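You operate a simulated robot arm through the tools that you are given. There is no shell and no other tool.

You are at the controls of a simulated robot arm. One attempt, no reset.

TASK
Switch the tester off and wipe the oil mark off the blue table.
Fine: range dial to 200; use the folded wiper and lay it back. What is to be rubbed or washed off counts as gone when no trace of it is left.

It is judged by the outcome, as a careful person would: the job done as asked, and still so three seconds after it is handed in. It fails if anything else is knocked over, pushed out of place, dropped, spilled or broken.

THE ROBOT
A 6-joint arm with a fingered hand, fixed in place. Base frame: the origin is at the foot of the arm, x ahead of it, y to its left, z up; the work surface is at about z = 880. Readings come in mm, degrees, newtons and seconds.
With the tool pointing down near the work surface it reaches from about 280 to 800 mm from the base axis. Its first joint turns from -166.0 to 166.0 degrees. Payload 4 kg.
The tool frame sits at the grasp point between the pads (the TCP): z along the fingers, y along the line on which they close. The tips reach 26 mm beyond it. The gripper opens to 132 mm. The gripper's body begins 73 mm behind the TCP. The gripper is a hand of 5 fingers: y runs from the thumb to the fingers, the wrist lies at [0, 0, -239] in the tool frame, and closing takes about 1.5 s.
Orientation is told as [roll, pitch, yaw] about the base's x, y, z axes, in that order, counted from this pose: with the fingers straight down and closing along the base's y, the tool's x points along the base's -x, its y along +y and its z along -z.

THE INTERFACE
- The arm moves only by the tool send_rows. Its argument "series" is a list of rows, each a list of 3 entries, a list of its own where there are three numbers: the shift along the tool's x, y, z in units of 250 mm (1.0 is 250 mm), then the turn, a rotation vector about the tool's x, y, z in units of 60 degrees (1.0 is 60 degrees), then the gripper command, from -1 (shut) to 1 (fully open), values between in proportion. In form: [[[x, y, z], [rx, ry, rz], fingers], ...]. A call has 1 to 20 rows; each row is the pose to reach, as a shift and turn from the pose commanded when the call began, along the tool's axes at that moment. A call with a number of a shift or a turn outside -1 to 1 is refused whole. A row lasts 0.2 s, in which the tool goes at most 50 mm and 8.6 degrees; a call with a longer step from one row to the next is refused whole, and so is a gripper value outside its range. Where a pose cannot be reached the arm comes as near as it can. A force on the tool above 40 N (or 10 N above the force at the start of the call, whichever is more), or a blocked arm, ends the call early, and 0.2 s more pass. The fingers move at their own pace (about 45 mm/s each) and stop on an object; they squeeze with about 30 N. The grip force told is the motor's: it shows also when the fingers shut on nothing. Time passes only in rows, and 0.2 s behind the last, so rows that repeat a pose let the fingers close. The reply holds the time, the measured pose of the TCP, the force on the tool along the base axes, the opening and the grip force, in the units named above and with some noise, with the torque about the TCP (base axes, N m) and any sound that the robot's microphone picked up, and new pictures: "show" is both (left out), scene, wrist or none.
- Cameras (640 x 400 px; columns grow to the right, rows downward): "scene" is fixed at [48.3, -500.3, 1455.5]; the picture's right is [0.59, -0.81, 0.00], its down [-0.40, -0.29, -0.87] and it looks along [0.70, 0.52, -0.49] (base axes); focal length 284 px, centre (320, 200). "wrist" rides on the gripper at [85, 2, -97] in the tool frame; the picture's right is [-0.02, 1.00, 0.00], its down [-0.75, -0.02, -0.66] and it looks along [-0.66, -0.01, 0.75] (tool axes); focal length 270 px, centre (320, 200). There is no depth. A picture from a camera that has moved, and an enlarged one, comes with that camera's place and axes in the base frame and with its lens.
- grasp_type(shape): the hand has 5 fingers and takes this shape, open, in about a second: jaw (thumb against the fingers, like two jaws); tri (thumb and two fingers); tip (a fingertip pinch); poke (one finger out to press); point (the index stretched); flat (the hand flat); cup (the hand cupped); fist (a fist). The gripper value then closes the fingers along that shape, each until it touches; the sizes above hold for jaw. It gives what a move gives, with no picture.
- enlarge(camera, box): a new picture of the part [left, top, right, bottom] of that camera's present view, enlarged. The clock stands still meanwhile.
- close_job(): hands the job in; it is judged then, once.

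Places have to be worked out from the pictures, the camera data and where the tool is seen. Open the gripper and draw the arm clear of the work before you hand the job in, unless the task says otherwise.

The tools are called as name(argument=value, ...) on one line, values as JSON. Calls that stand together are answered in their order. send_rows: Moves the arm, as the interface text tells. Its arguments: {"type":"object","properties":{"series":{"type":"array"},"show":{"type":"string","enum":["both","scene","wrist","none"]}},"required":["series"]} The other tools are called the same way: grasp_type (shape) gives the hand a shape; enlarge (camera, box) takes an enlarged picture of a part of a camera's view; close_job () hands the job in.

At the start:

```text
time: 0.0
tool_pos: [363.9, -102.5, 1324.3]
tcp_rot: [0.0, 0.0, 0.0]
force: [0.2, 0.5, -0.1]
wrist_torque: [-0.04, -0.02, 0.03]
opening: 131.8
grip_force: 0.0
shape: jaw
```

scene: 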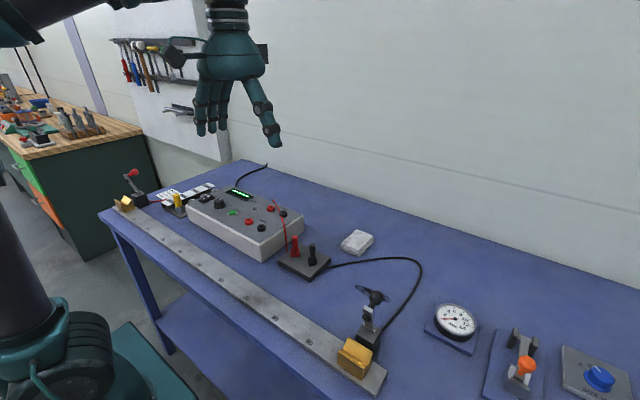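
wrist: 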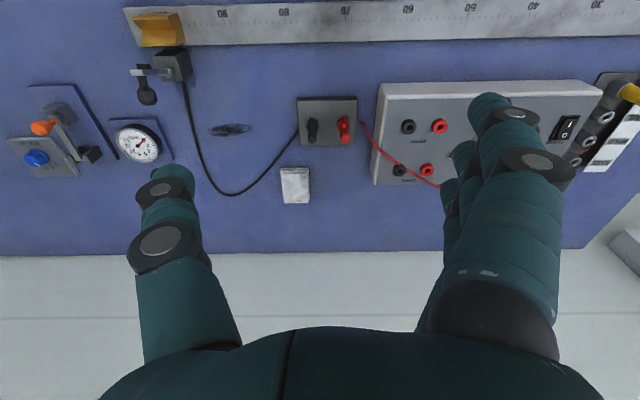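

The pictures show a tester box with a dial and rocker switch, a folded white wiper, and a dark smear near the cable loop. I'll enlarge the key parts to work out where each one is.

enlarge(camera="scene", box=[160, 160, 320, 260])

enlarge(camera="scene", box=[270, 210, 480, 340])

enlarge(camera="wrist", box=[180, 80, 380, 210])

enlarge(camera="wrist", box=[360, 60, 640, 240])

```text
4.00 times, centred on (240, 210) of scene
camera zoom: at [48.3, -500.3, 1455.5], right [0.59, -0.81, 0.0], down [-0.4, -0.29, -0.87], along [0.7, 0.52, -0.49], focal length 1134 px, centre (640, 160)
```

zoom: 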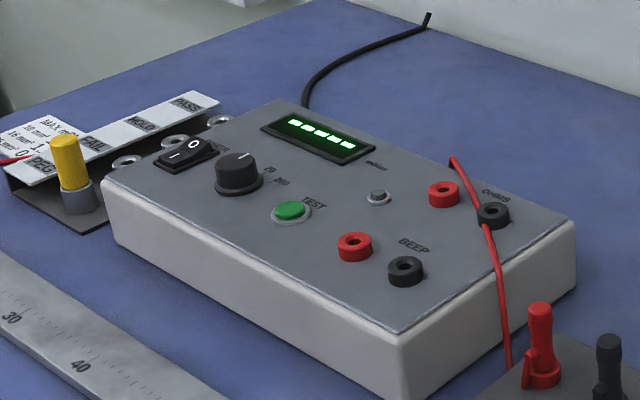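

```text
3.05 times, centred on (375, 275) of scene
camera zoom: at [48.3, -500.3, 1455.5], right [0.59, -0.81, 0.0], down [-0.4, -0.29, -0.87], along [0.7, 0.52, -0.49], focal length 864 px, centre (152, -29)
```

zoom: 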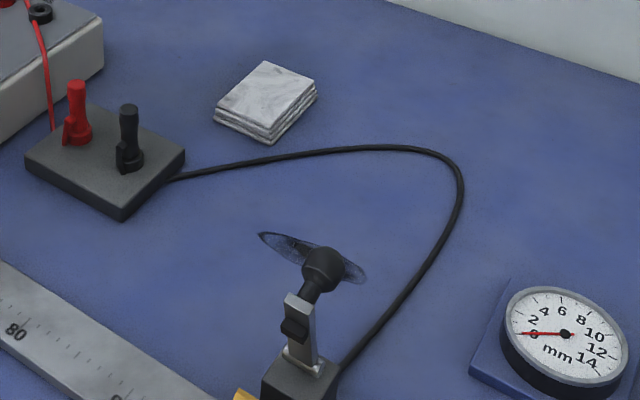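

```text
3.08 times, centred on (280, 145) of wrist
camera zoom: at [280.6, -99.9, 1420.8], right [0.02, 1.0, 0.0], down [0.75, -0.02, 0.66], along [0.66, -0.01, -0.75], focal length 832 px, centre (443, 369)
```

zoom: 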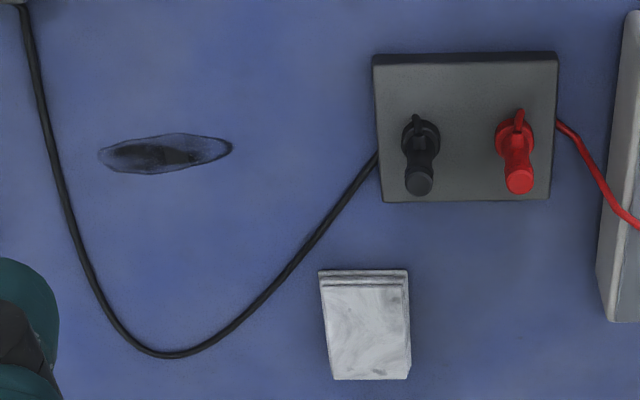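

```text
2.22 times, centred on (500, 150) of wrist
camera zoom: at [280.6, -99.9, 1420.8], right [0.02, 1.0, 0.0], down [0.75, -0.02, 0.66], along [0.66, -0.01, -0.75], focal length 601 px, centre (-80, 311)
```

zoom: 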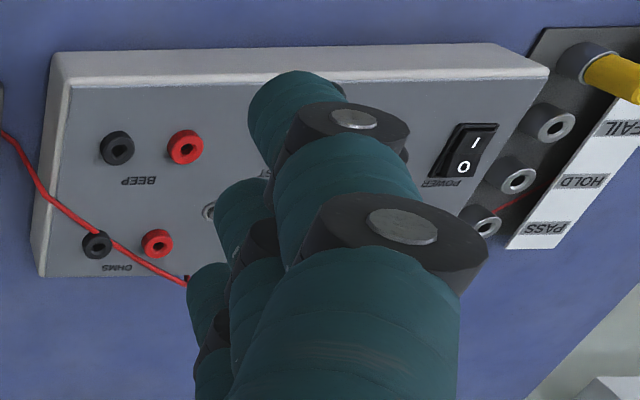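

The smear is at about (550, -299), measuring about 96 x 32 mm along y. The wiper is at about (709, -160), long side along x. Next I'll look closer at the dial, its labels and the rocker switch.

enlarge(camera="scene", box=[190, 180, 254, 220])

enlarge(camera="scene", box=[320, 270, 420, 390])

enlarge(camera="scene", box=[90, 150, 210, 230])

```text
10.00 times, centred on (222, 200) of scene
camera zoom: at [48.3, -500.3, 1455.5], right [0.59, -0.81, 0.0], down [-0.4, -0.29, -0.87], along [0.7, 0.52, -0.49], focal length 2835 px, centre (1300, 200)
```

zoom: 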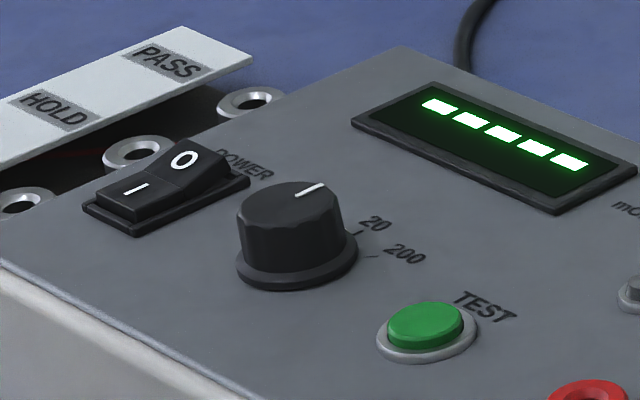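

```text
3.33 times, centred on (370, 330) of scene
camera zoom: at [48.3, -500.3, 1455.5], right [0.59, -0.81, 0.0], down [-0.4, -0.29, -0.87], along [0.7, 0.52, -0.49], focal length 945 px, centre (153, -233)
```

zoom: 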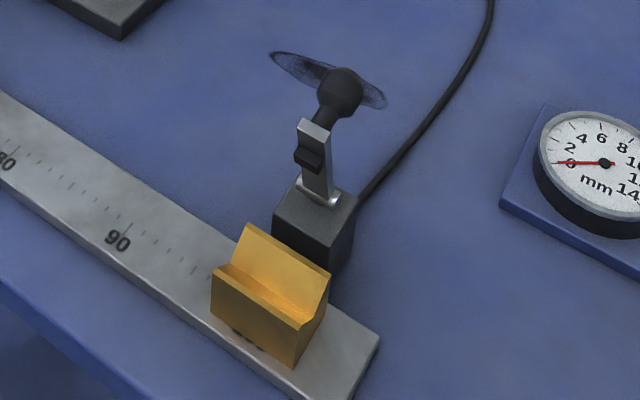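

```text
5.00 times, centred on (150, 190) of scene
camera zoom: at [48.3, -500.3, 1455.5], right [0.59, -0.81, 0.0], down [-0.4, -0.29, -0.87], along [0.7, 0.52, -0.49], focal length 1418 px, centre (1170, 250)
```

zoom: 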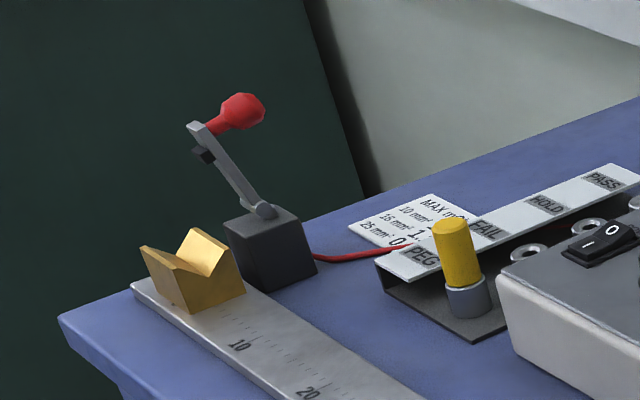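

The rocker is at about (517, 350, 965) and the dial at about (525, 288). The pointer is at 20, and 200 is the next mark clockwise. I'll fly the hand over the tester to get a straight-down view between the fingers.

send_rows(series=[[[-0.04, 0.14, 0.065], [0, 0, 0], 1], [[-0.08, 0.28, 0.13], [0, 0, 0], 1], [[-0.12, 0.42, 0.195], [0, 0, 0], 1], [[-0.16, 0.56, 0.26], [0, 0, 0], 1], [[-0.2, 0.7, 0.325], [0, 0, 0], 1], [[-0.232, 0.845, 0.388], [0, 0, 0], 1]], show="none")

send_rows(series=[[[-0.04, 0.14, 0.065], [0, 0, 0], 1], [[-0.08, 0.28, 0.13], [0, 0, 0], 1], [[-0.12, 0.42, 0.195], [0, 0, 0], 1], [[-0.16, 0.56, 0.26], [0, 0, 0], 1], [[-0.2, 0.7, 0.325], [0, 0, 0], 1], [[-0.232, 0.845, 0.388], [0, 0, 0], 1], [[-0.232, 0.845, 0.388], [0, 0, 0], 1]], show="both")

```text
time: 1.4
tool_pos: [425.0, 110.2, 1227.3]
tcp_rot: [0.0, -0.1, -0.1]
force: [-0.8, 0.5, 0.5]
wrist_torque: [-0.04, 0.0, 0.0]
opening: 132.1
grip_force: 0.0
shape: jaw
```

```text
time: 3.0
tool_pos: [483.1, 320.6, 1131.5]
tcp_rot: [0.0, 0.0, 0.0]
force: [0.3, 0.3, -1.1]
wrist_torque: [-0.03, 0.0, 0.02]
opening: 132.2
grip_force: 0.1
shape: jaw
camera wrist: at [398.0, 321.1, 1228.4], right [0.02, 1.0, 0.0], down [0.75, -0.02, 0.66], along [0.66, -0.01, -0.75], focal length 270 px, centre (320, 200)
```

scene: 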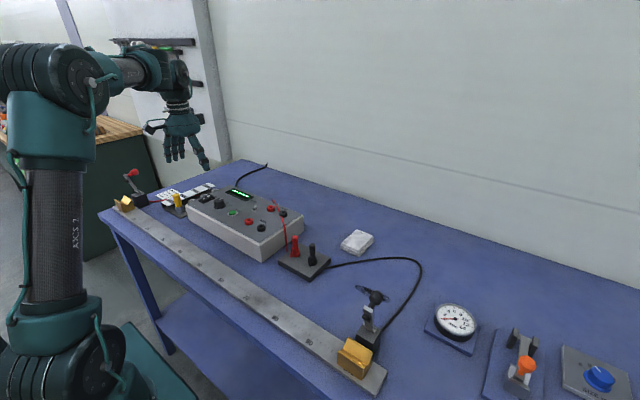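
wrist: 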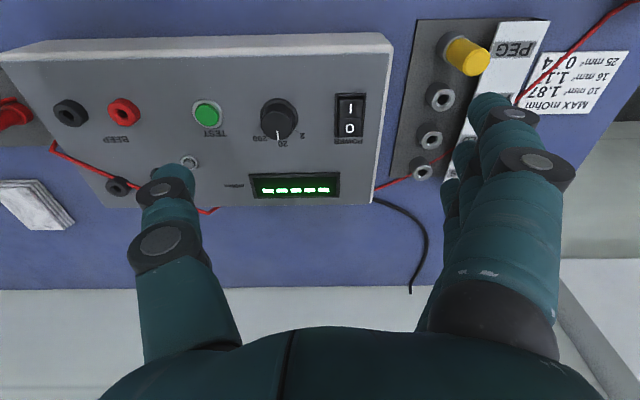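

enlarge(camera="wrist", box=[190, 70, 390, 210])

enlarge(camera="wrist", box=[240, 90, 310, 150])

```text
2.86 times, centred on (290, 140) of wrist
camera zoom: at [398.0, 321.1, 1228.4], right [0.02, 1.0, 0.0], down [0.75, -0.02, 0.66], along [0.66, -0.01, -0.75], focal length 772 px, centre (406, 371)
```

zoom: 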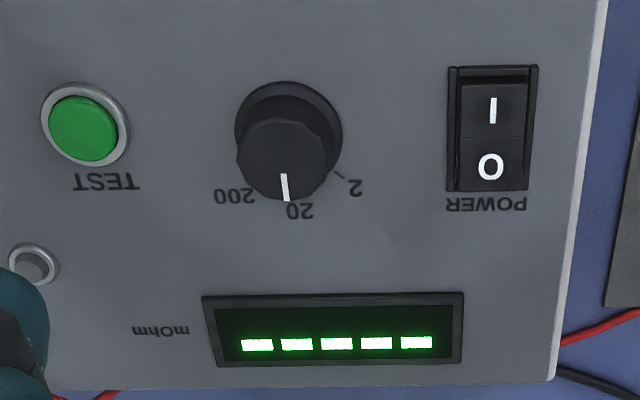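

```text
6.67 times, centred on (275, 120) of wrist
camera zoom: at [398.0, 321.1, 1228.4], right [0.02, 1.0, 0.0], down [0.75, -0.02, 0.66], along [0.66, -0.01, -0.75], focal length 1802 px, centre (620, 733)
```

zoom: 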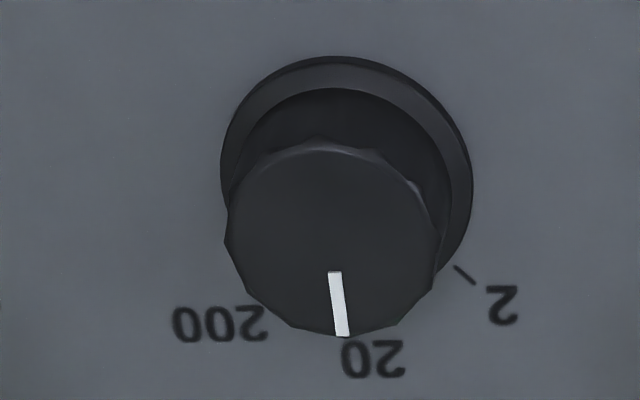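

The dial is on 20 with marks at 2, 20 and 200, about 45° apart. Its axis is near (518.5, 277), with the panel at z≈960 and the knob top at ≈981. I'll try the fingertip-pinch shape here in free air and see where the fingers sit.

grasp_type(shape="tip")

send_rows(series=[[[0, 0, 0], [0, 0, 0], 1], [[0, 0, 0], [0, 0, 0], 1]], show="both")

```text
time: 3.9
tool_pos: [482.1, 318.8, 1132.8]
tcp_rot: [0.0, 0.0, 0.0]
force: [-0.3, 0.3, 0.2]
wrist_torque: [0.0, 0.0, 0.0]
opening: 132.0
grip_force: 0.1
shape: tip
```

```text
time: 4.5
tool_pos: [481.4, 318.9, 1131.9]
tcp_rot: [0.0, -0.1, 0.1]
force: [-0.5, -0.4, 0.2]
wrist_torque: [-0.01, -0.01, 0.0]
opening: 131.7
grip_force: 0.1
shape: tip
camera wrist: at [397.9, 320.5, 1228.6], right [0.02, 1.0, 0.0], down [0.75, -0.02, 0.66], along [0.66, -0.01, -0.75], focal length 270 px, centre (320, 200)
```

scene: 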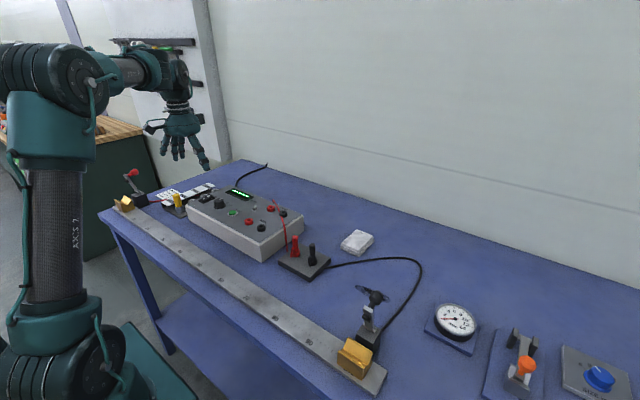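
wrist: 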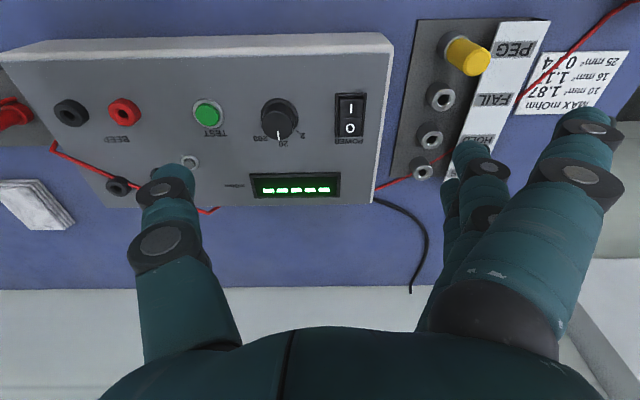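

The finger nearest the camera has moved away from the row. I'll close part way in free air to see how the pinch forms.

send_rows(series=[[[0, 0, 0], [0, 0, 0], -0.45], [[0, 0, 0], [0, 0, 0], -0.45], [[0, 0, 0], [0, 0, 0], -0.45], [[0, 0, 0], [0, 0, 0], -0.45], [[0, 0, 0], [0, 0, 0], -0.45], [[0, 0, 0], [0, 0, 0], -0.45], [[0, 0, 0], [0, 0, 0], -0.45]], show="both")

enlarge(camera="scene", box=[130, 80, 240, 180])

```text
time: 6.1
tool_pos: [483.3, 319.7, 1132.7]
tcp_rot: [0.0, 0.0, 0.0]
force: [-0.5, -0.2, 0.2]
wrist_torque: [0.0, -0.02, 0.0]
opening: 37.1
grip_force: 0.0
shape: tip
camera wrist: at [397.9, 320.5, 1228.6], right [0.02, 1.0, 0.0], down [0.75, -0.02, 0.66], along [0.66, -0.01, -0.75], focal length 270 px, centre (320, 200)
```

scene: 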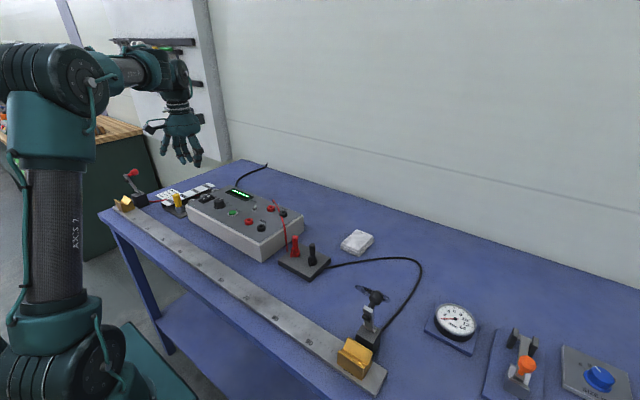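
wrist: 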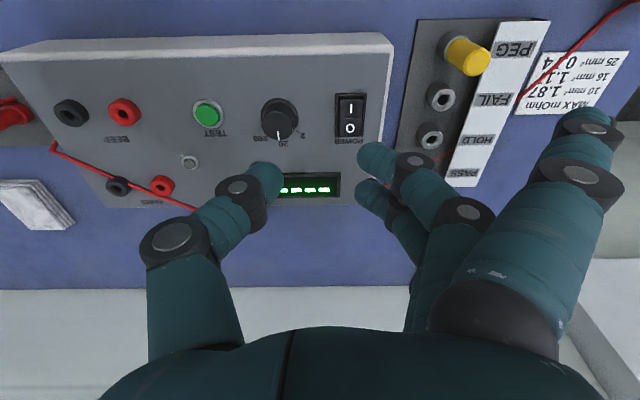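

```text
4.00 times, centred on (185, 130) of scene
camera zoom: at [48.3, -500.3, 1455.5], right [0.59, -0.81, 0.0], down [-0.4, -0.29, -0.87], along [0.7, 0.52, -0.49], focal length 1134 px, centre (860, 480)
```

zoom: 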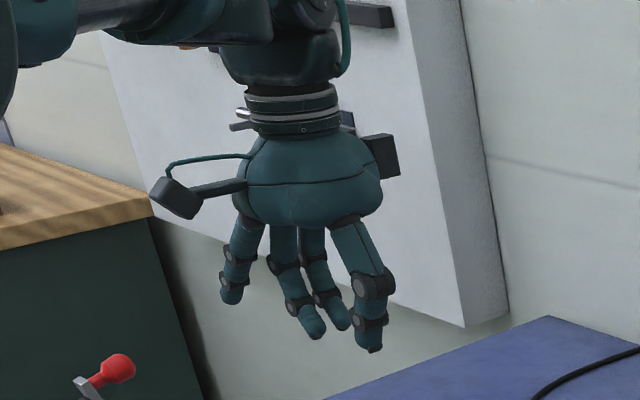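

In this shape two fingers close against the thumb, centred on the tool axis, so it suits the knob. I'll open to about 56 mm and move over the dial at TCP z≈1040, then check alignment.

send_rows(series=[[[-0.036, -0.042, 0.09], [0, 0, 0], -0.15], [[-0.072, -0.085, 0.18], [0, 0, 0], -0.15], [[-0.11, -0.13, 0.27], [0, 0, 0], -0.15], [[-0.144, -0.17, 0.36], [0, 0, 0], -0.15], [[-0.144, -0.17, 0.36], [0, 0, 0], -0.15], [[-0.144, -0.17, 0.36], [0, 0, 0], -0.15]], show="both")

enlarge(camera="wrist", box=[200, 90, 440, 240])

enlarge(camera="scene", box=[160, 110, 290, 210])

```text
time: 7.5
tool_pos: [516.3, 277.4, 1039.9]
tcp_rot: [0.0, 0.0, -0.1]
force: [0.5, -0.7, 1.0]
wrist_torque: [0.01, 0.01, 0.01]
opening: 55.6
grip_force: 0.2
shape: tip
camera wrist: at [432.4, 279.2, 1136.7], right [0.02, 1.0, 0.0], down [0.75, -0.02, 0.66], along [0.66, -0.01, -0.75], focal length 270 px, centre (320, 200)
```

scene: 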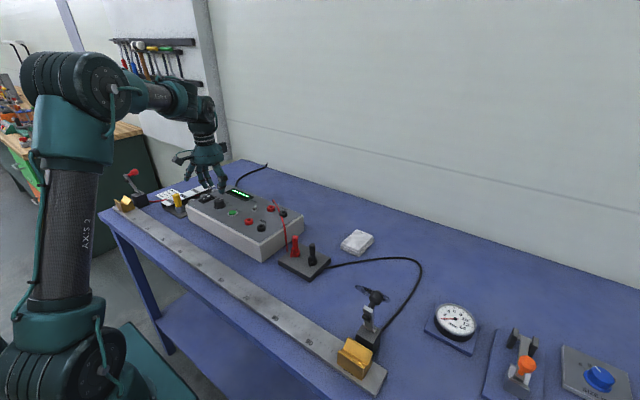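
wrist: 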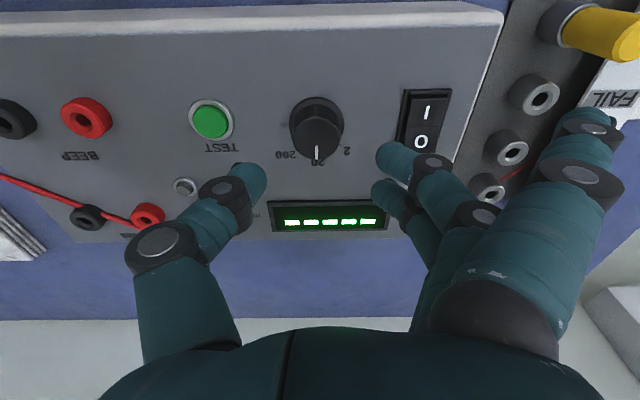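

```text
2.67 times, centred on (320, 165) of wrist
camera zoom: at [432.4, 279.2, 1136.7], right [0.02, 1.0, 0.0], down [0.75, -0.02, 0.66], along [0.66, -0.01, -0.75], focal length 721 px, centre (320, 293)
```

zoom: 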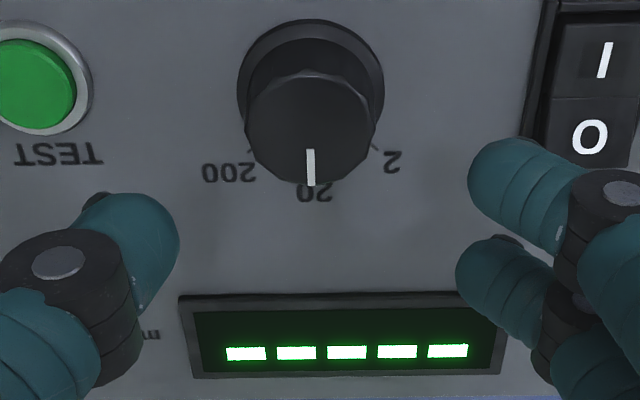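

```text
4.00 times, centred on (225, 160) of scene
camera zoom: at [48.3, -500.3, 1455.5], right [0.59, -0.81, 0.0], down [-0.4, -0.29, -0.87], along [0.7, 0.52, -0.49], focal length 1134 px, centre (700, 360)
```

zoom: 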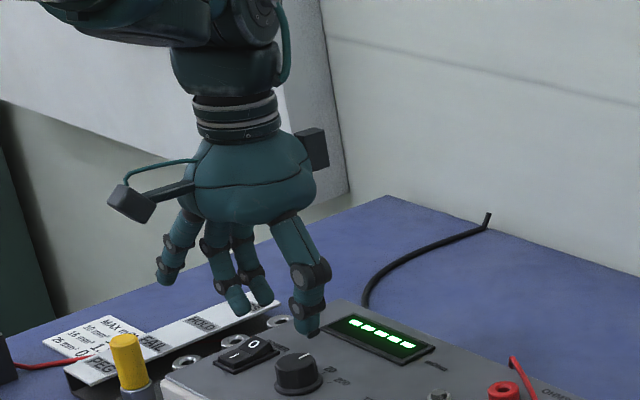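

The TCP is nearly centred; the dial is about 2 mm toward -y. I'll descend to TCP z≈994, which puts the tips about 8 mm above the panel, without closing yet.

send_rows(series=[[[0, -0.008, 0.06], [0, 0, 0], -0.15], [[0, -0.008, 0.11], [0, 0, 0], -0.15], [[0, -0.008, 0.15], [0, 0, 0], -0.15], [[0, -0.008, 0.184], [0, 0, 0], -0.15], [[0, -0.008, 0.184], [0, 0, 0], -0.15]], show="both")

enlarge(camera="wrist", box=[200, 90, 440, 240])

enlarge(camera="scene", box=[160, 140, 280, 220])

```text
time: 8.7
tool_pos: [516.2, 276.0, 995.8]
tcp_rot: [0.0, -0.1, 0.0]
force: [-0.2, 0.3, 0.1]
wrist_torque: [0.04, -0.01, -0.01]
opening: 55.5
grip_force: 0.1
shape: tip
camera wrist: at [431.9, 277.8, 1091.9], right [0.02, 1.0, 0.0], down [0.75, -0.02, 0.66], along [0.66, -0.01, -0.75], focal length 270 px, centre (320, 200)
```

scene: 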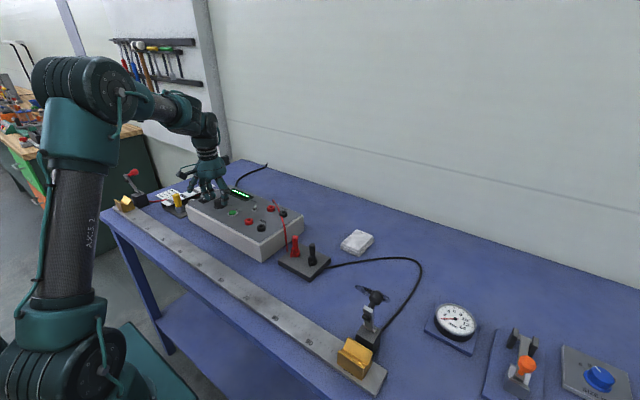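
wrist: 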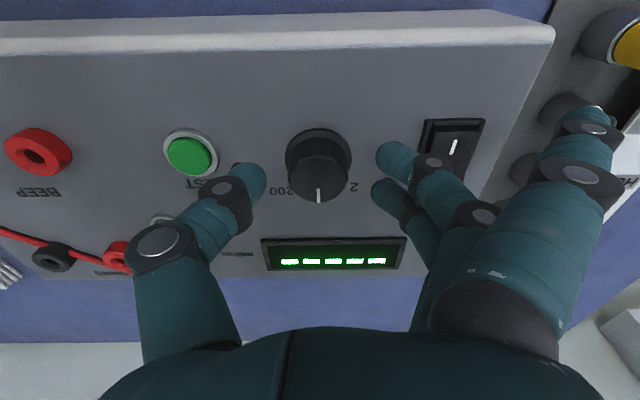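

```text
2.67 times, centred on (320, 165) of wrist
camera zoom: at [431.9, 277.8, 1091.9], right [0.02, 1.0, 0.0], down [0.75, -0.02, 0.66], along [0.66, -0.01, -0.75], focal length 721 px, centre (320, 293)
```

zoom: 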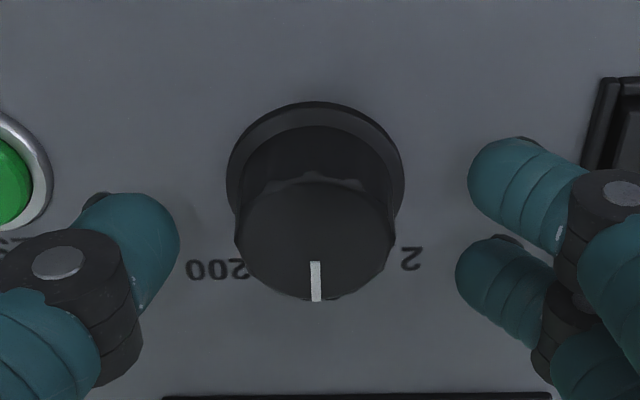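

```text
5.00 times, centred on (220, 180) of scene
camera zoom: at [48.3, -500.3, 1455.5], right [0.59, -0.81, 0.0], down [-0.4, -0.29, -0.87], along [0.7, 0.52, -0.49], focal length 1418 px, centre (820, 300)
```

zoom: 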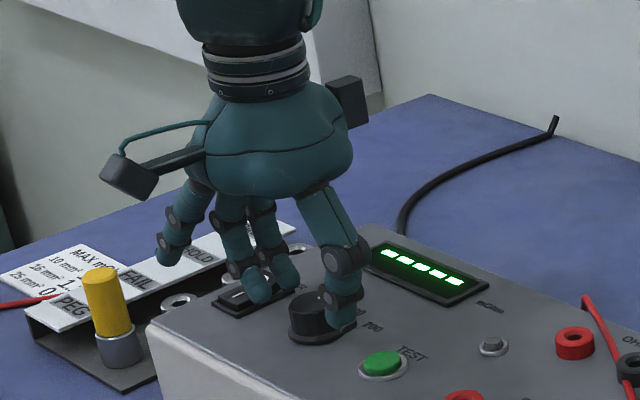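

The knob sits centred between thumb and fingers. I'll close to grip it.

send_rows(series=[[[0, 0, 0], [0, 0, 0], -1], [[0, 0, 0], [0, 0, 0], -1], [[0, 0, 0], [0, 0, 0], -1], [[0, 0, 0], [0, 0, 0], -1], [[0, 0, 0], [0, 0, 0], -1], [[0, 0, 0], [0, 0, 0], -1]], show="wrist")

enlarge(camera="wrist", box=[200, 90, 440, 240])

```text
time: 10.1
tool_pos: [515.7, 276.5, 996.1]
tcp_rot: [-0.1, -0.3, 0.0]
force: [-6.5, 1.1, 8.9]
wrist_torque: [-0.02, 0.13, 0.01]
opening: 20.1
grip_force: 29.3
shape: tip
camera wrist: at [431.6, 277.8, 1092.4], right [0.02, 1.0, 0.0], down [0.75, -0.01, 0.66], along [0.66, -0.01, -0.75], focal length 270 px, centre (320, 200)
```

wrist: 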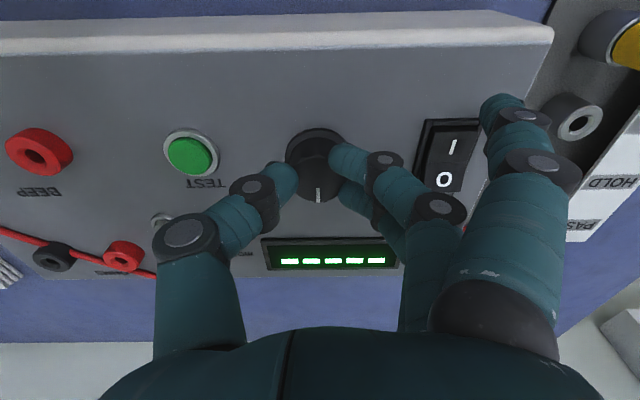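

```text
2.67 times, centred on (320, 165) of wrist
camera zoom: at [431.6, 277.8, 1092.4], right [0.02, 1.0, 0.0], down [0.75, -0.01, 0.66], along [0.66, -0.01, -0.75], focal length 721 px, centre (320, 293)
```

zoom: 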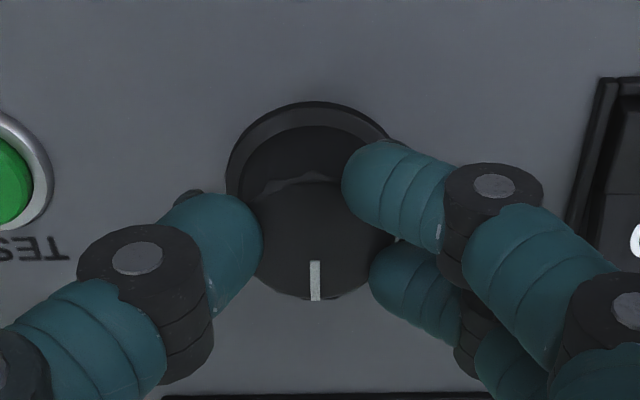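

The knob is gripped, but an idle finger has swung in near the rocker. I'll check its height before rotating.

enlarge(camera="scene", box=[175, 165, 255, 215])

enlarge(camera="wrist", box=[400, 60, 600, 220])

```text
8.00 times, centred on (215, 190) of scene
camera zoom: at [48.3, -500.3, 1455.5], right [0.59, -0.81, 0.0], down [-0.4, -0.29, -0.87], along [0.7, 0.52, -0.49], focal length 2268 px, centre (1160, 280)
```

zoom: 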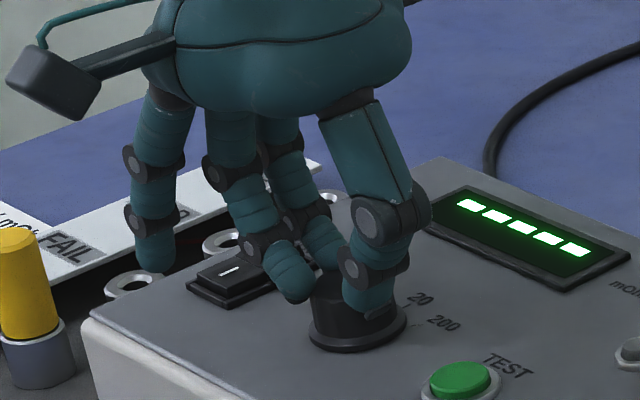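

```text
2.50 times, centred on (500, 140) of wrist
camera zoom: at [431.6, 277.8, 1092.4], right [0.02, 1.0, 0.0], down [0.75, -0.01, 0.66], along [0.66, -0.01, -0.75], focal length 676 px, centre (-130, 350)
```

zoom: 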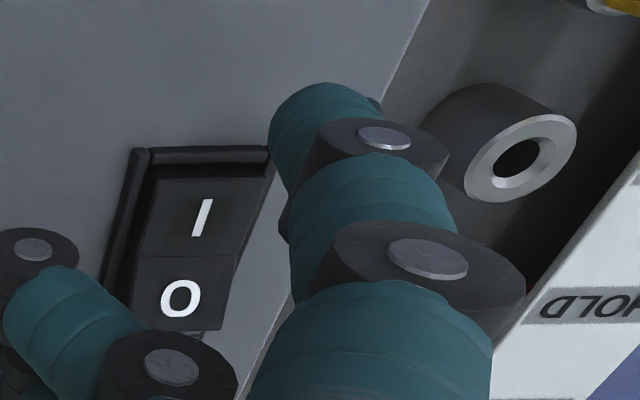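

The idle fingertip is at about (476, 354, 980), and a clockwise turn would sweep it right over the rocker. So I'll let go, rise, pre-turn the hand 45° counter-clockwise and regrip. The clockwise turn will then end at today's safe yaw.

send_rows(series=[[[0, 0, 0], [0, 0, 0], -0.15], [[0, 0, 0], [0, 0, 0], -0.15], [[0, 0, 0], [0, 0, 0], -0.15], [[0, 0, 0], [0, 0, 0], -0.15], [[0, 0, -0.06], [0, 0, 0], -0.15], [[0, 0, -0.12], [0, 0, 0], -0.15], [[0, 0, -0.18], [0, 0, 0], -0.15], [[0, 0, -0.18], [0, 0, -0.13], -0.15], [[0, 0, -0.18], [0, 0, -0.26], -0.15], [[0, 0, -0.18], [0, 0, -0.39], -0.15], [[0, 0, -0.18], [0, 0, -0.52], -0.15], [[0, 0, -0.18], [0, 0, -0.65], -0.15], [[0, 0, -0.18], [0, 0, -0.75], -0.15], [[0, 0, -0.18], [0, 0, -0.75], -0.15]], show="both")

enlarge(camera="wrist", box=[200, 90, 440, 240])

enlarge(camera="scene", box=[160, 140, 280, 220])

```text
time: 13.1
tool_pos: [516.7, 276.9, 1039.0]
tcp_rot: [0.0, 0.0, 45.1]
force: [-0.1, -0.2, -1.0]
wrist_torque: [0.03, -0.05, -0.02]
opening: 55.1
grip_force: 0.0
shape: tip
camera wrist: at [456.3, 217.6, 1135.3], right [-0.69, 0.72, 0.0], down [0.54, 0.52, 0.66], along [0.47, 0.46, -0.75], focal length 270 px, centre (320, 200)
```

scene: 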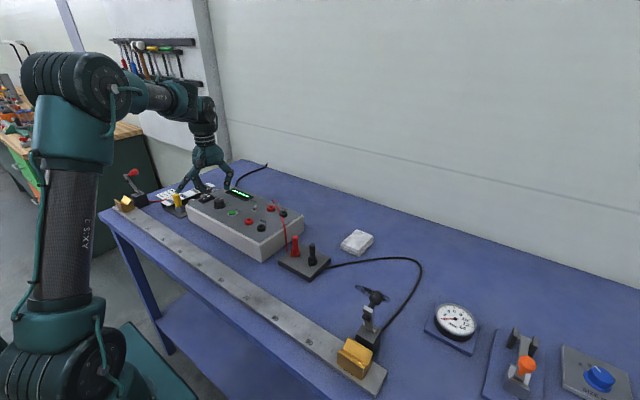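
wrist: 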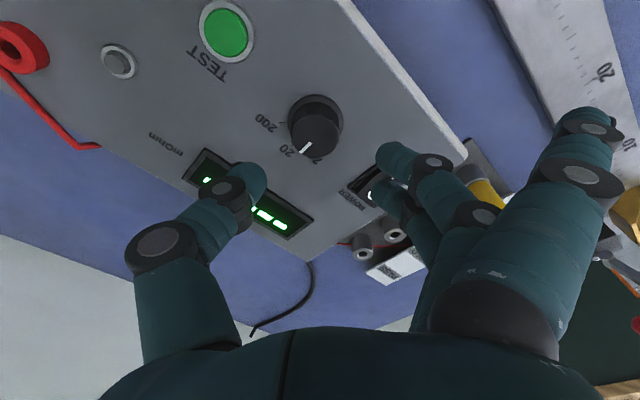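

```text
2.67 times, centred on (320, 165) of wrist
camera zoom: at [456.3, 217.6, 1135.3], right [-0.69, 0.72, 0.0], down [0.54, 0.52, 0.66], along [0.47, 0.46, -0.75], focal length 721 px, centre (320, 293)
```

zoom: 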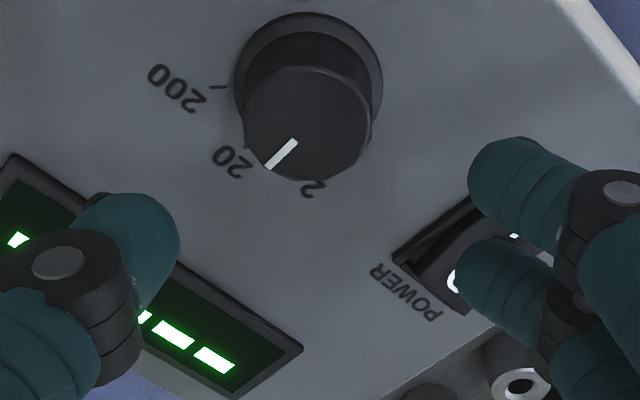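

```text
5.00 times, centred on (220, 180) of scene
camera zoom: at [48.3, -500.3, 1455.5], right [0.59, -0.81, 0.0], down [-0.4, -0.29, -0.87], along [0.7, 0.52, -0.49], focal length 1418 px, centre (820, 300)
```

zoom: 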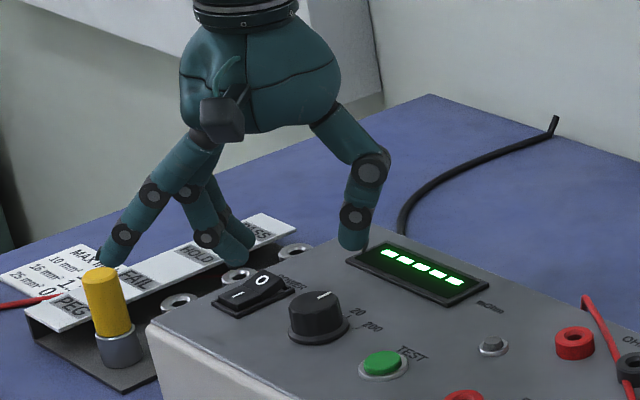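

The dial is still at 20, nothing was disturbed, and the fingers now clear the rocker. I'll descend with a small centring shift and grip the knob in this yaw.

send_rows(series=[[[0.004, -0.008, 0.06], [0, 0, 0], -0.15], [[0.004, -0.008, 0.11], [0, 0, 0], -0.15], [[0.004, -0.008, 0.15], [0, 0, 0], -0.15], [[0.004, -0.008, 0.174], [0, 0, 0], -0.15], [[0.004, -0.008, 0.174], [0, 0, 0], -0.15]], show="both")

enlarge(camera="wrist", box=[200, 90, 440, 240])

enlarge(camera="scene", box=[175, 165, 255, 215])

```text
time: 14.3
tool_pos: [516.6, 274.1, 996.4]
tcp_rot: [0.0, 0.0, 45.0]
force: [0.6, 1.0, -0.4]
wrist_torque: [0.0, 0.0, 0.0]
opening: 55.2
grip_force: 0.0
shape: tip
camera wrist: at [456.5, 215.6, 1092.4], right [-0.69, 0.72, 0.0], down [0.54, 0.52, 0.66], along [0.48, 0.46, -0.75], focal length 270 px, centre (320, 200)
```

scene: 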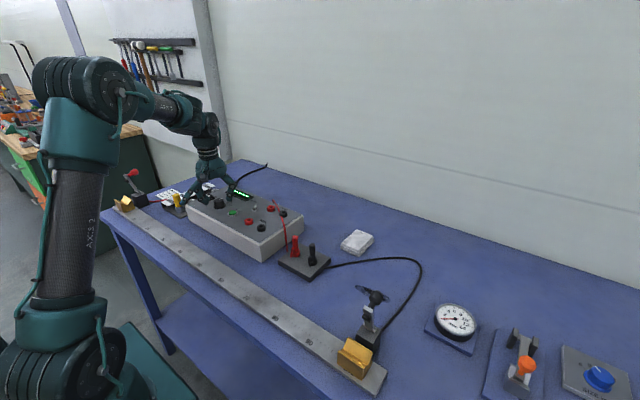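
wrist: 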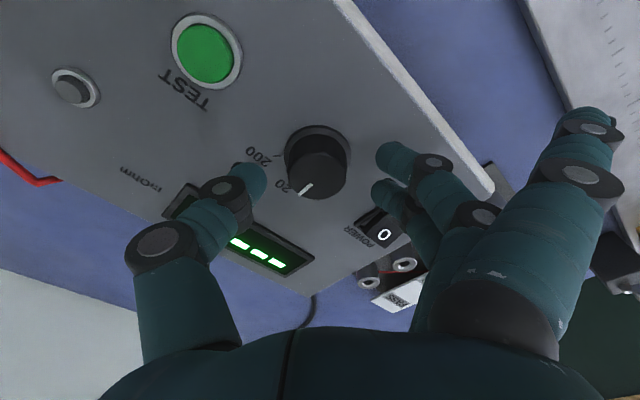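

```text
2.67 times, centred on (320, 165) of wrist
camera zoom: at [456.5, 215.6, 1092.4], right [-0.69, 0.72, 0.0], down [0.54, 0.52, 0.66], along [0.48, 0.46, -0.75], focal length 721 px, centre (320, 293)
```

zoom: 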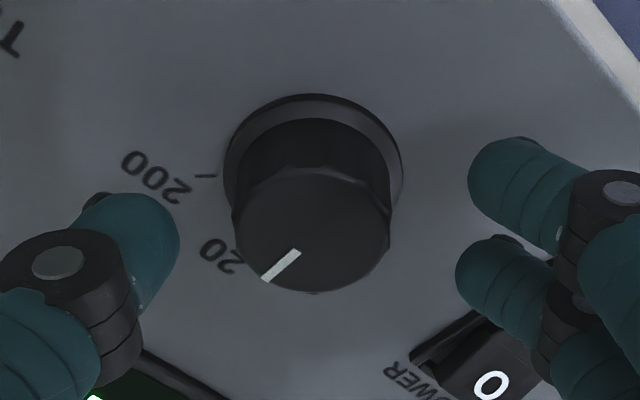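

```text
8.00 times, centred on (215, 190) of scene
camera zoom: at [48.3, -500.3, 1455.5], right [0.59, -0.81, 0.0], down [-0.4, -0.29, -0.87], along [0.7, 0.52, -0.49], focal length 2268 px, centre (1160, 280)
```

zoom: 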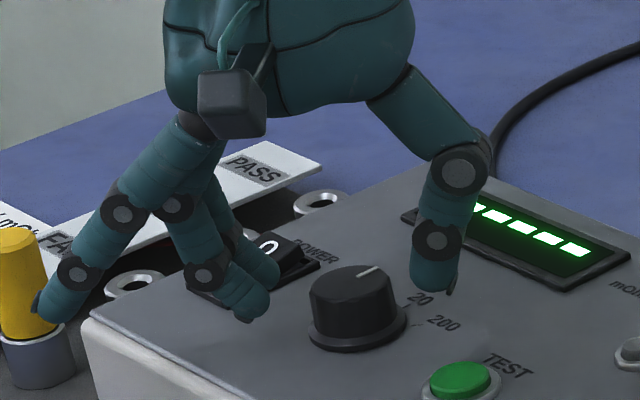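

The knob is between the pads, off by about 1–2 mm. I'll nudge to centre and close on it.

send_rows(series=[[[0.004, -0.003, 0.0], [0, 0, 0], -0.3], [[0.004, -0.003, 0], [0, 0, 0], -0.6], [[0.004, -0.003, 0], [0, 0, 0], -1], [[0.004, -0.003, 0], [0, 0, 0], -1], [[0.004, -0.003, 0], [0, 0, 0], -1], [[0.004, -0.003, 0], [0, 0, 0], -1], [[0.004, -0.003, 0], [0, 0, 0], -1]], show="both")

enlarge(camera="wrist", box=[200, 90, 440, 240])

enlarge(camera="scene", box=[175, 165, 255, 215])

```text
time: 15.9
tool_pos: [516.4, 272.6, 996.8]
tcp_rot: [-0.1, -0.1, 45.1]
force: [-11.6, -1.2, 33.4]
wrist_torque: [-0.07, 0.19, -0.04]
opening: 17.0
grip_force: 30.1
shape: tip
camera wrist: at [456.0, 214.2, 1093.8], right [-0.69, 0.72, 0.0], down [0.54, 0.52, 0.66], along [0.48, 0.46, -0.75], focal length 270 px, centre (320, 200)
```

scene: 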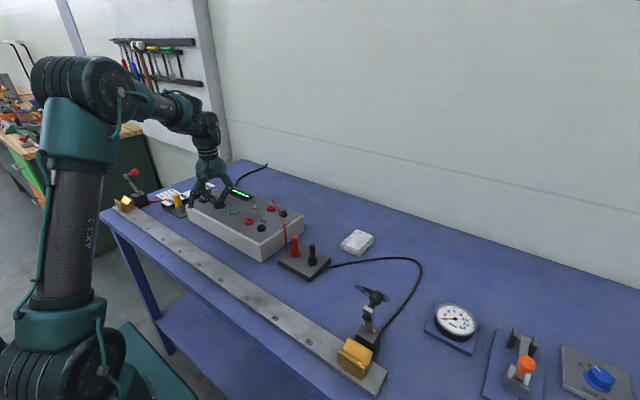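
wrist: 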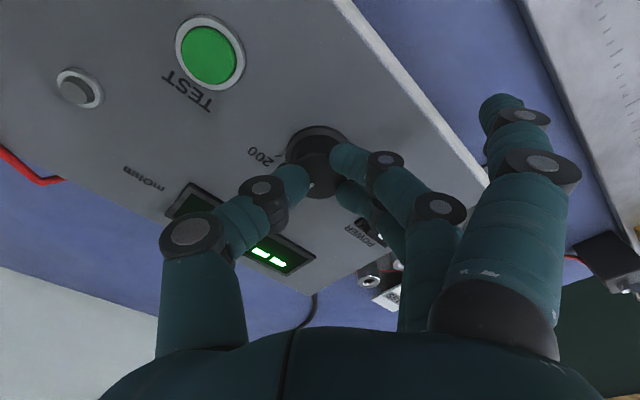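

```text
2.67 times, centred on (320, 165) of wrist
camera zoom: at [456.0, 214.2, 1093.8], right [-0.69, 0.72, 0.0], down [0.54, 0.52, 0.66], along [0.48, 0.46, -0.75], focal length 721 px, centre (320, 293)
```

zoom: 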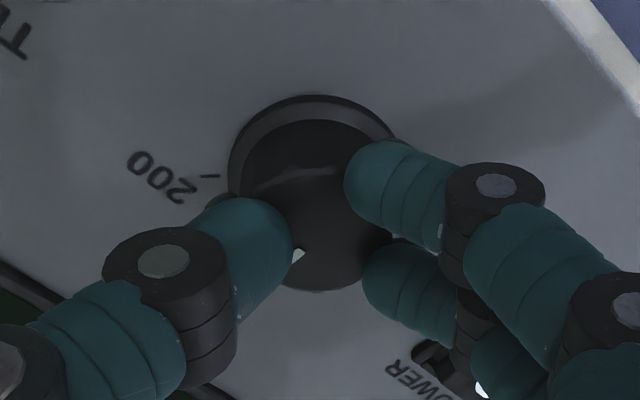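

```text
8.00 times, centred on (215, 190) of scene
camera zoom: at [48.3, -500.3, 1455.5], right [0.59, -0.81, 0.0], down [-0.4, -0.29, -0.87], along [0.7, 0.52, -0.49], focal length 2268 px, centre (1160, 280)
```

zoom: 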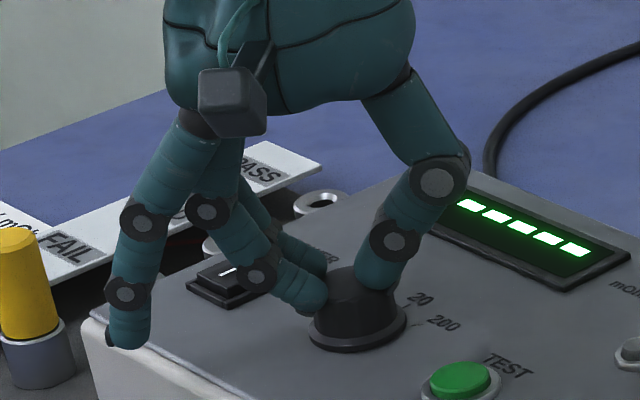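

The upward force is 33 N and the thumb is only catching the knob's top edge, because it reaches about 8 mm less than the fingers. I'll reopen slightly and go about 6 mm lower to grip again.

send_rows(series=[[[0, 0, 0], [0, 0, 0], -0.2], [[0, 0, 0], [0, 0, 0], -0.2], [[0, 0, 0], [0, 0, 0], -0.2], [[0, 0, 0], [0, 0, 0], -0.2], [[0, 0, 0.012], [0, 0, 0], -0.2], [[0, 0, 0.024], [0, 0, 0], -0.2], [[0, 0, 0.024], [0, 0, 0], -0.2]], show="both")

enlarge(camera="scene", box=[175, 165, 255, 215])

enlarge(camera="wrist", box=[200, 90, 440, 240])

```text
time: 17.5
tool_pos: [517.1, 273.9, 989.6]
tcp_rot: [0.0, 0.1, 45.1]
force: [0.3, 0.0, -0.1]
wrist_torque: [-0.01, -0.02, -0.02]
opening: 51.7
grip_force: 0.2
shape: tip
camera wrist: at [456.5, 214.5, 1086.1], right [-0.69, 0.72, 0.0], down [0.54, 0.52, 0.66], along [0.48, 0.46, -0.75], focal length 270 px, centre (320, 200)
```

scene: 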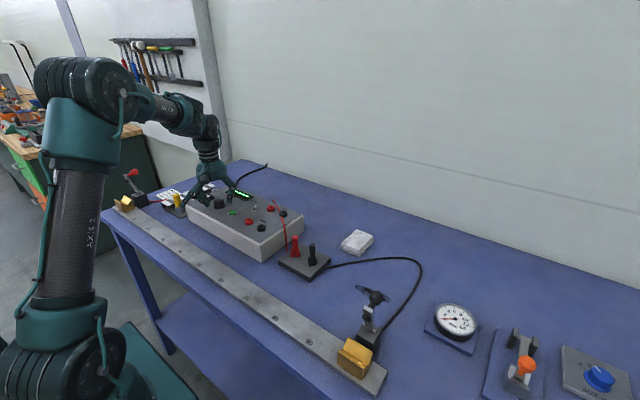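
wrist: 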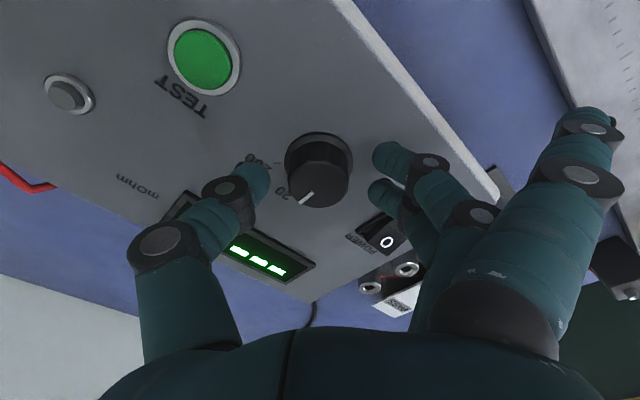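

```text
8.00 times, centred on (215, 190) of scene
camera zoom: at [48.3, -500.3, 1455.5], right [0.59, -0.81, 0.0], down [-0.4, -0.29, -0.87], along [0.7, 0.52, -0.49], focal length 2268 px, centre (1160, 280)
```

zoom: 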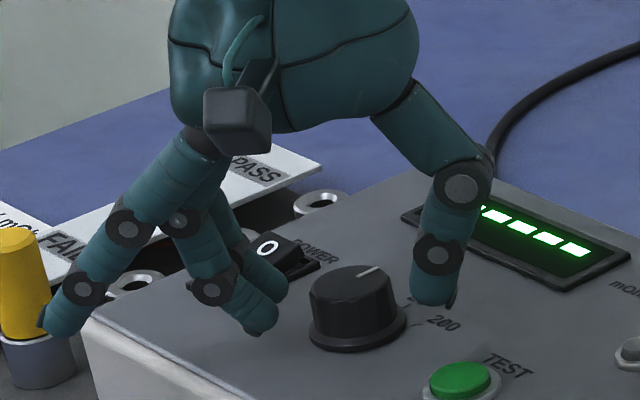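

```text
2.67 times, centred on (320, 165) of wrist
camera zoom: at [456.5, 214.5, 1086.1], right [-0.69, 0.72, 0.0], down [0.54, 0.52, 0.66], along [0.48, 0.46, -0.75], focal length 721 px, centre (320, 293)
```

zoom: 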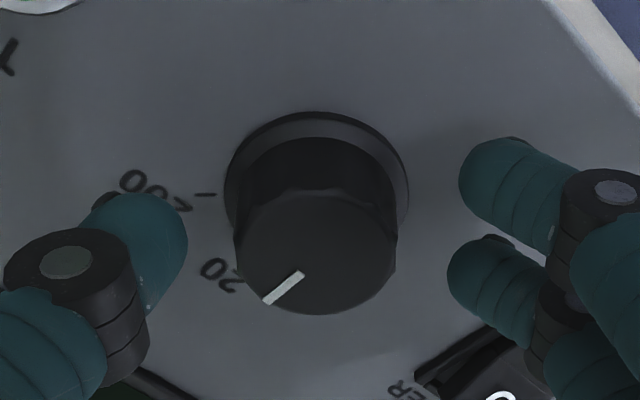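

The fingers now straddle the knob lower down with no contact force. I'll close the grip again.

send_rows(series=[[[0.002, 0, 0.004], [0, 0, 0], -0.4], [[0.002, 0, 0.004], [0, 0, 0], -0.6], [[0.002, 0, 0.004], [0, 0, 0], -0.8], [[0.002, 0, 0.004], [0, 0, 0], -1], [[0.002, 0, 0.004], [0, 0, 0], -1], [[0.002, 0, 0.004], [0, 0, 0], -1], [[0.002, 0, 0.004], [0, 0, 0], -1]], show="both")

enlarge(camera="scene", box=[175, 165, 255, 215])

enlarge(camera="wrist", box=[200, 90, 440, 240])

```text
time: 19.1
tool_pos: [516.2, 274.2, 989.9]
tcp_rot: [-0.1, -0.1, 45.1]
force: [-3.4, -3.2, -3.1]
wrist_torque: [-0.03, 0.1, -0.03]
opening: 21.6
grip_force: 30.4
shape: tip
camera wrist: at [456.0, 214.0, 1085.6], right [-0.69, 0.72, 0.0], down [0.54, 0.52, 0.66], along [0.47, 0.45, -0.75], focal length 270 px, centre (320, 200)
```

scene: 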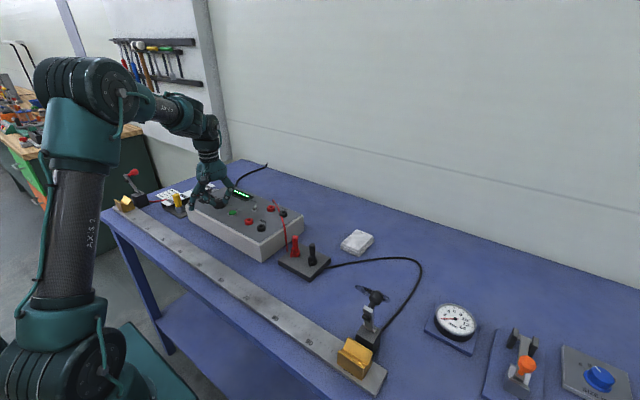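
wrist: 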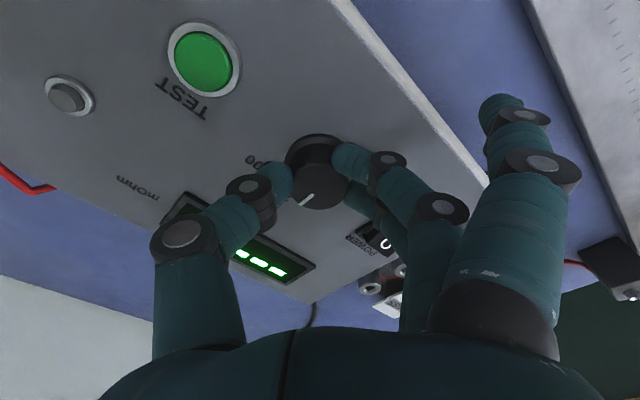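

```text
8.00 times, centred on (215, 190) of scene
camera zoom: at [48.3, -500.3, 1455.5], right [0.59, -0.81, 0.0], down [-0.4, -0.29, -0.87], along [0.7, 0.52, -0.49], focal length 2268 px, centre (1160, 280)
```

zoom: 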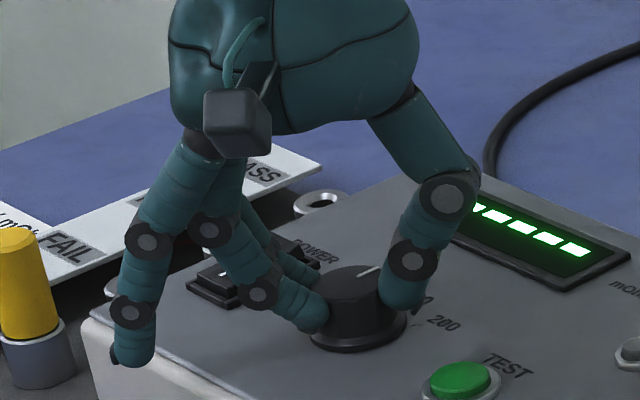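

```text
2.67 times, centred on (320, 165) of wrist
camera zoom: at [456.0, 214.0, 1085.6], right [-0.69, 0.72, 0.0], down [0.54, 0.52, 0.66], along [0.47, 0.45, -0.75], focal length 721 px, centre (320, 293)
```

zoom: 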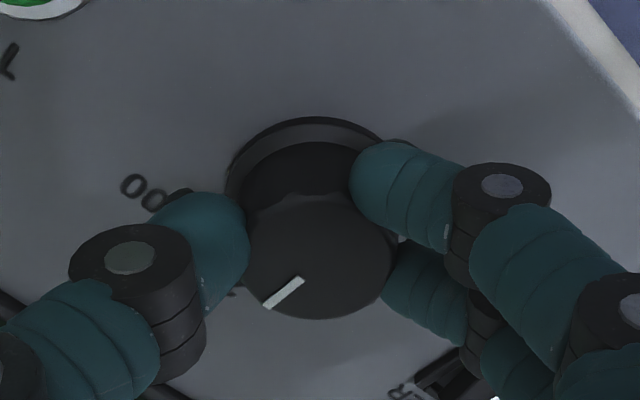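

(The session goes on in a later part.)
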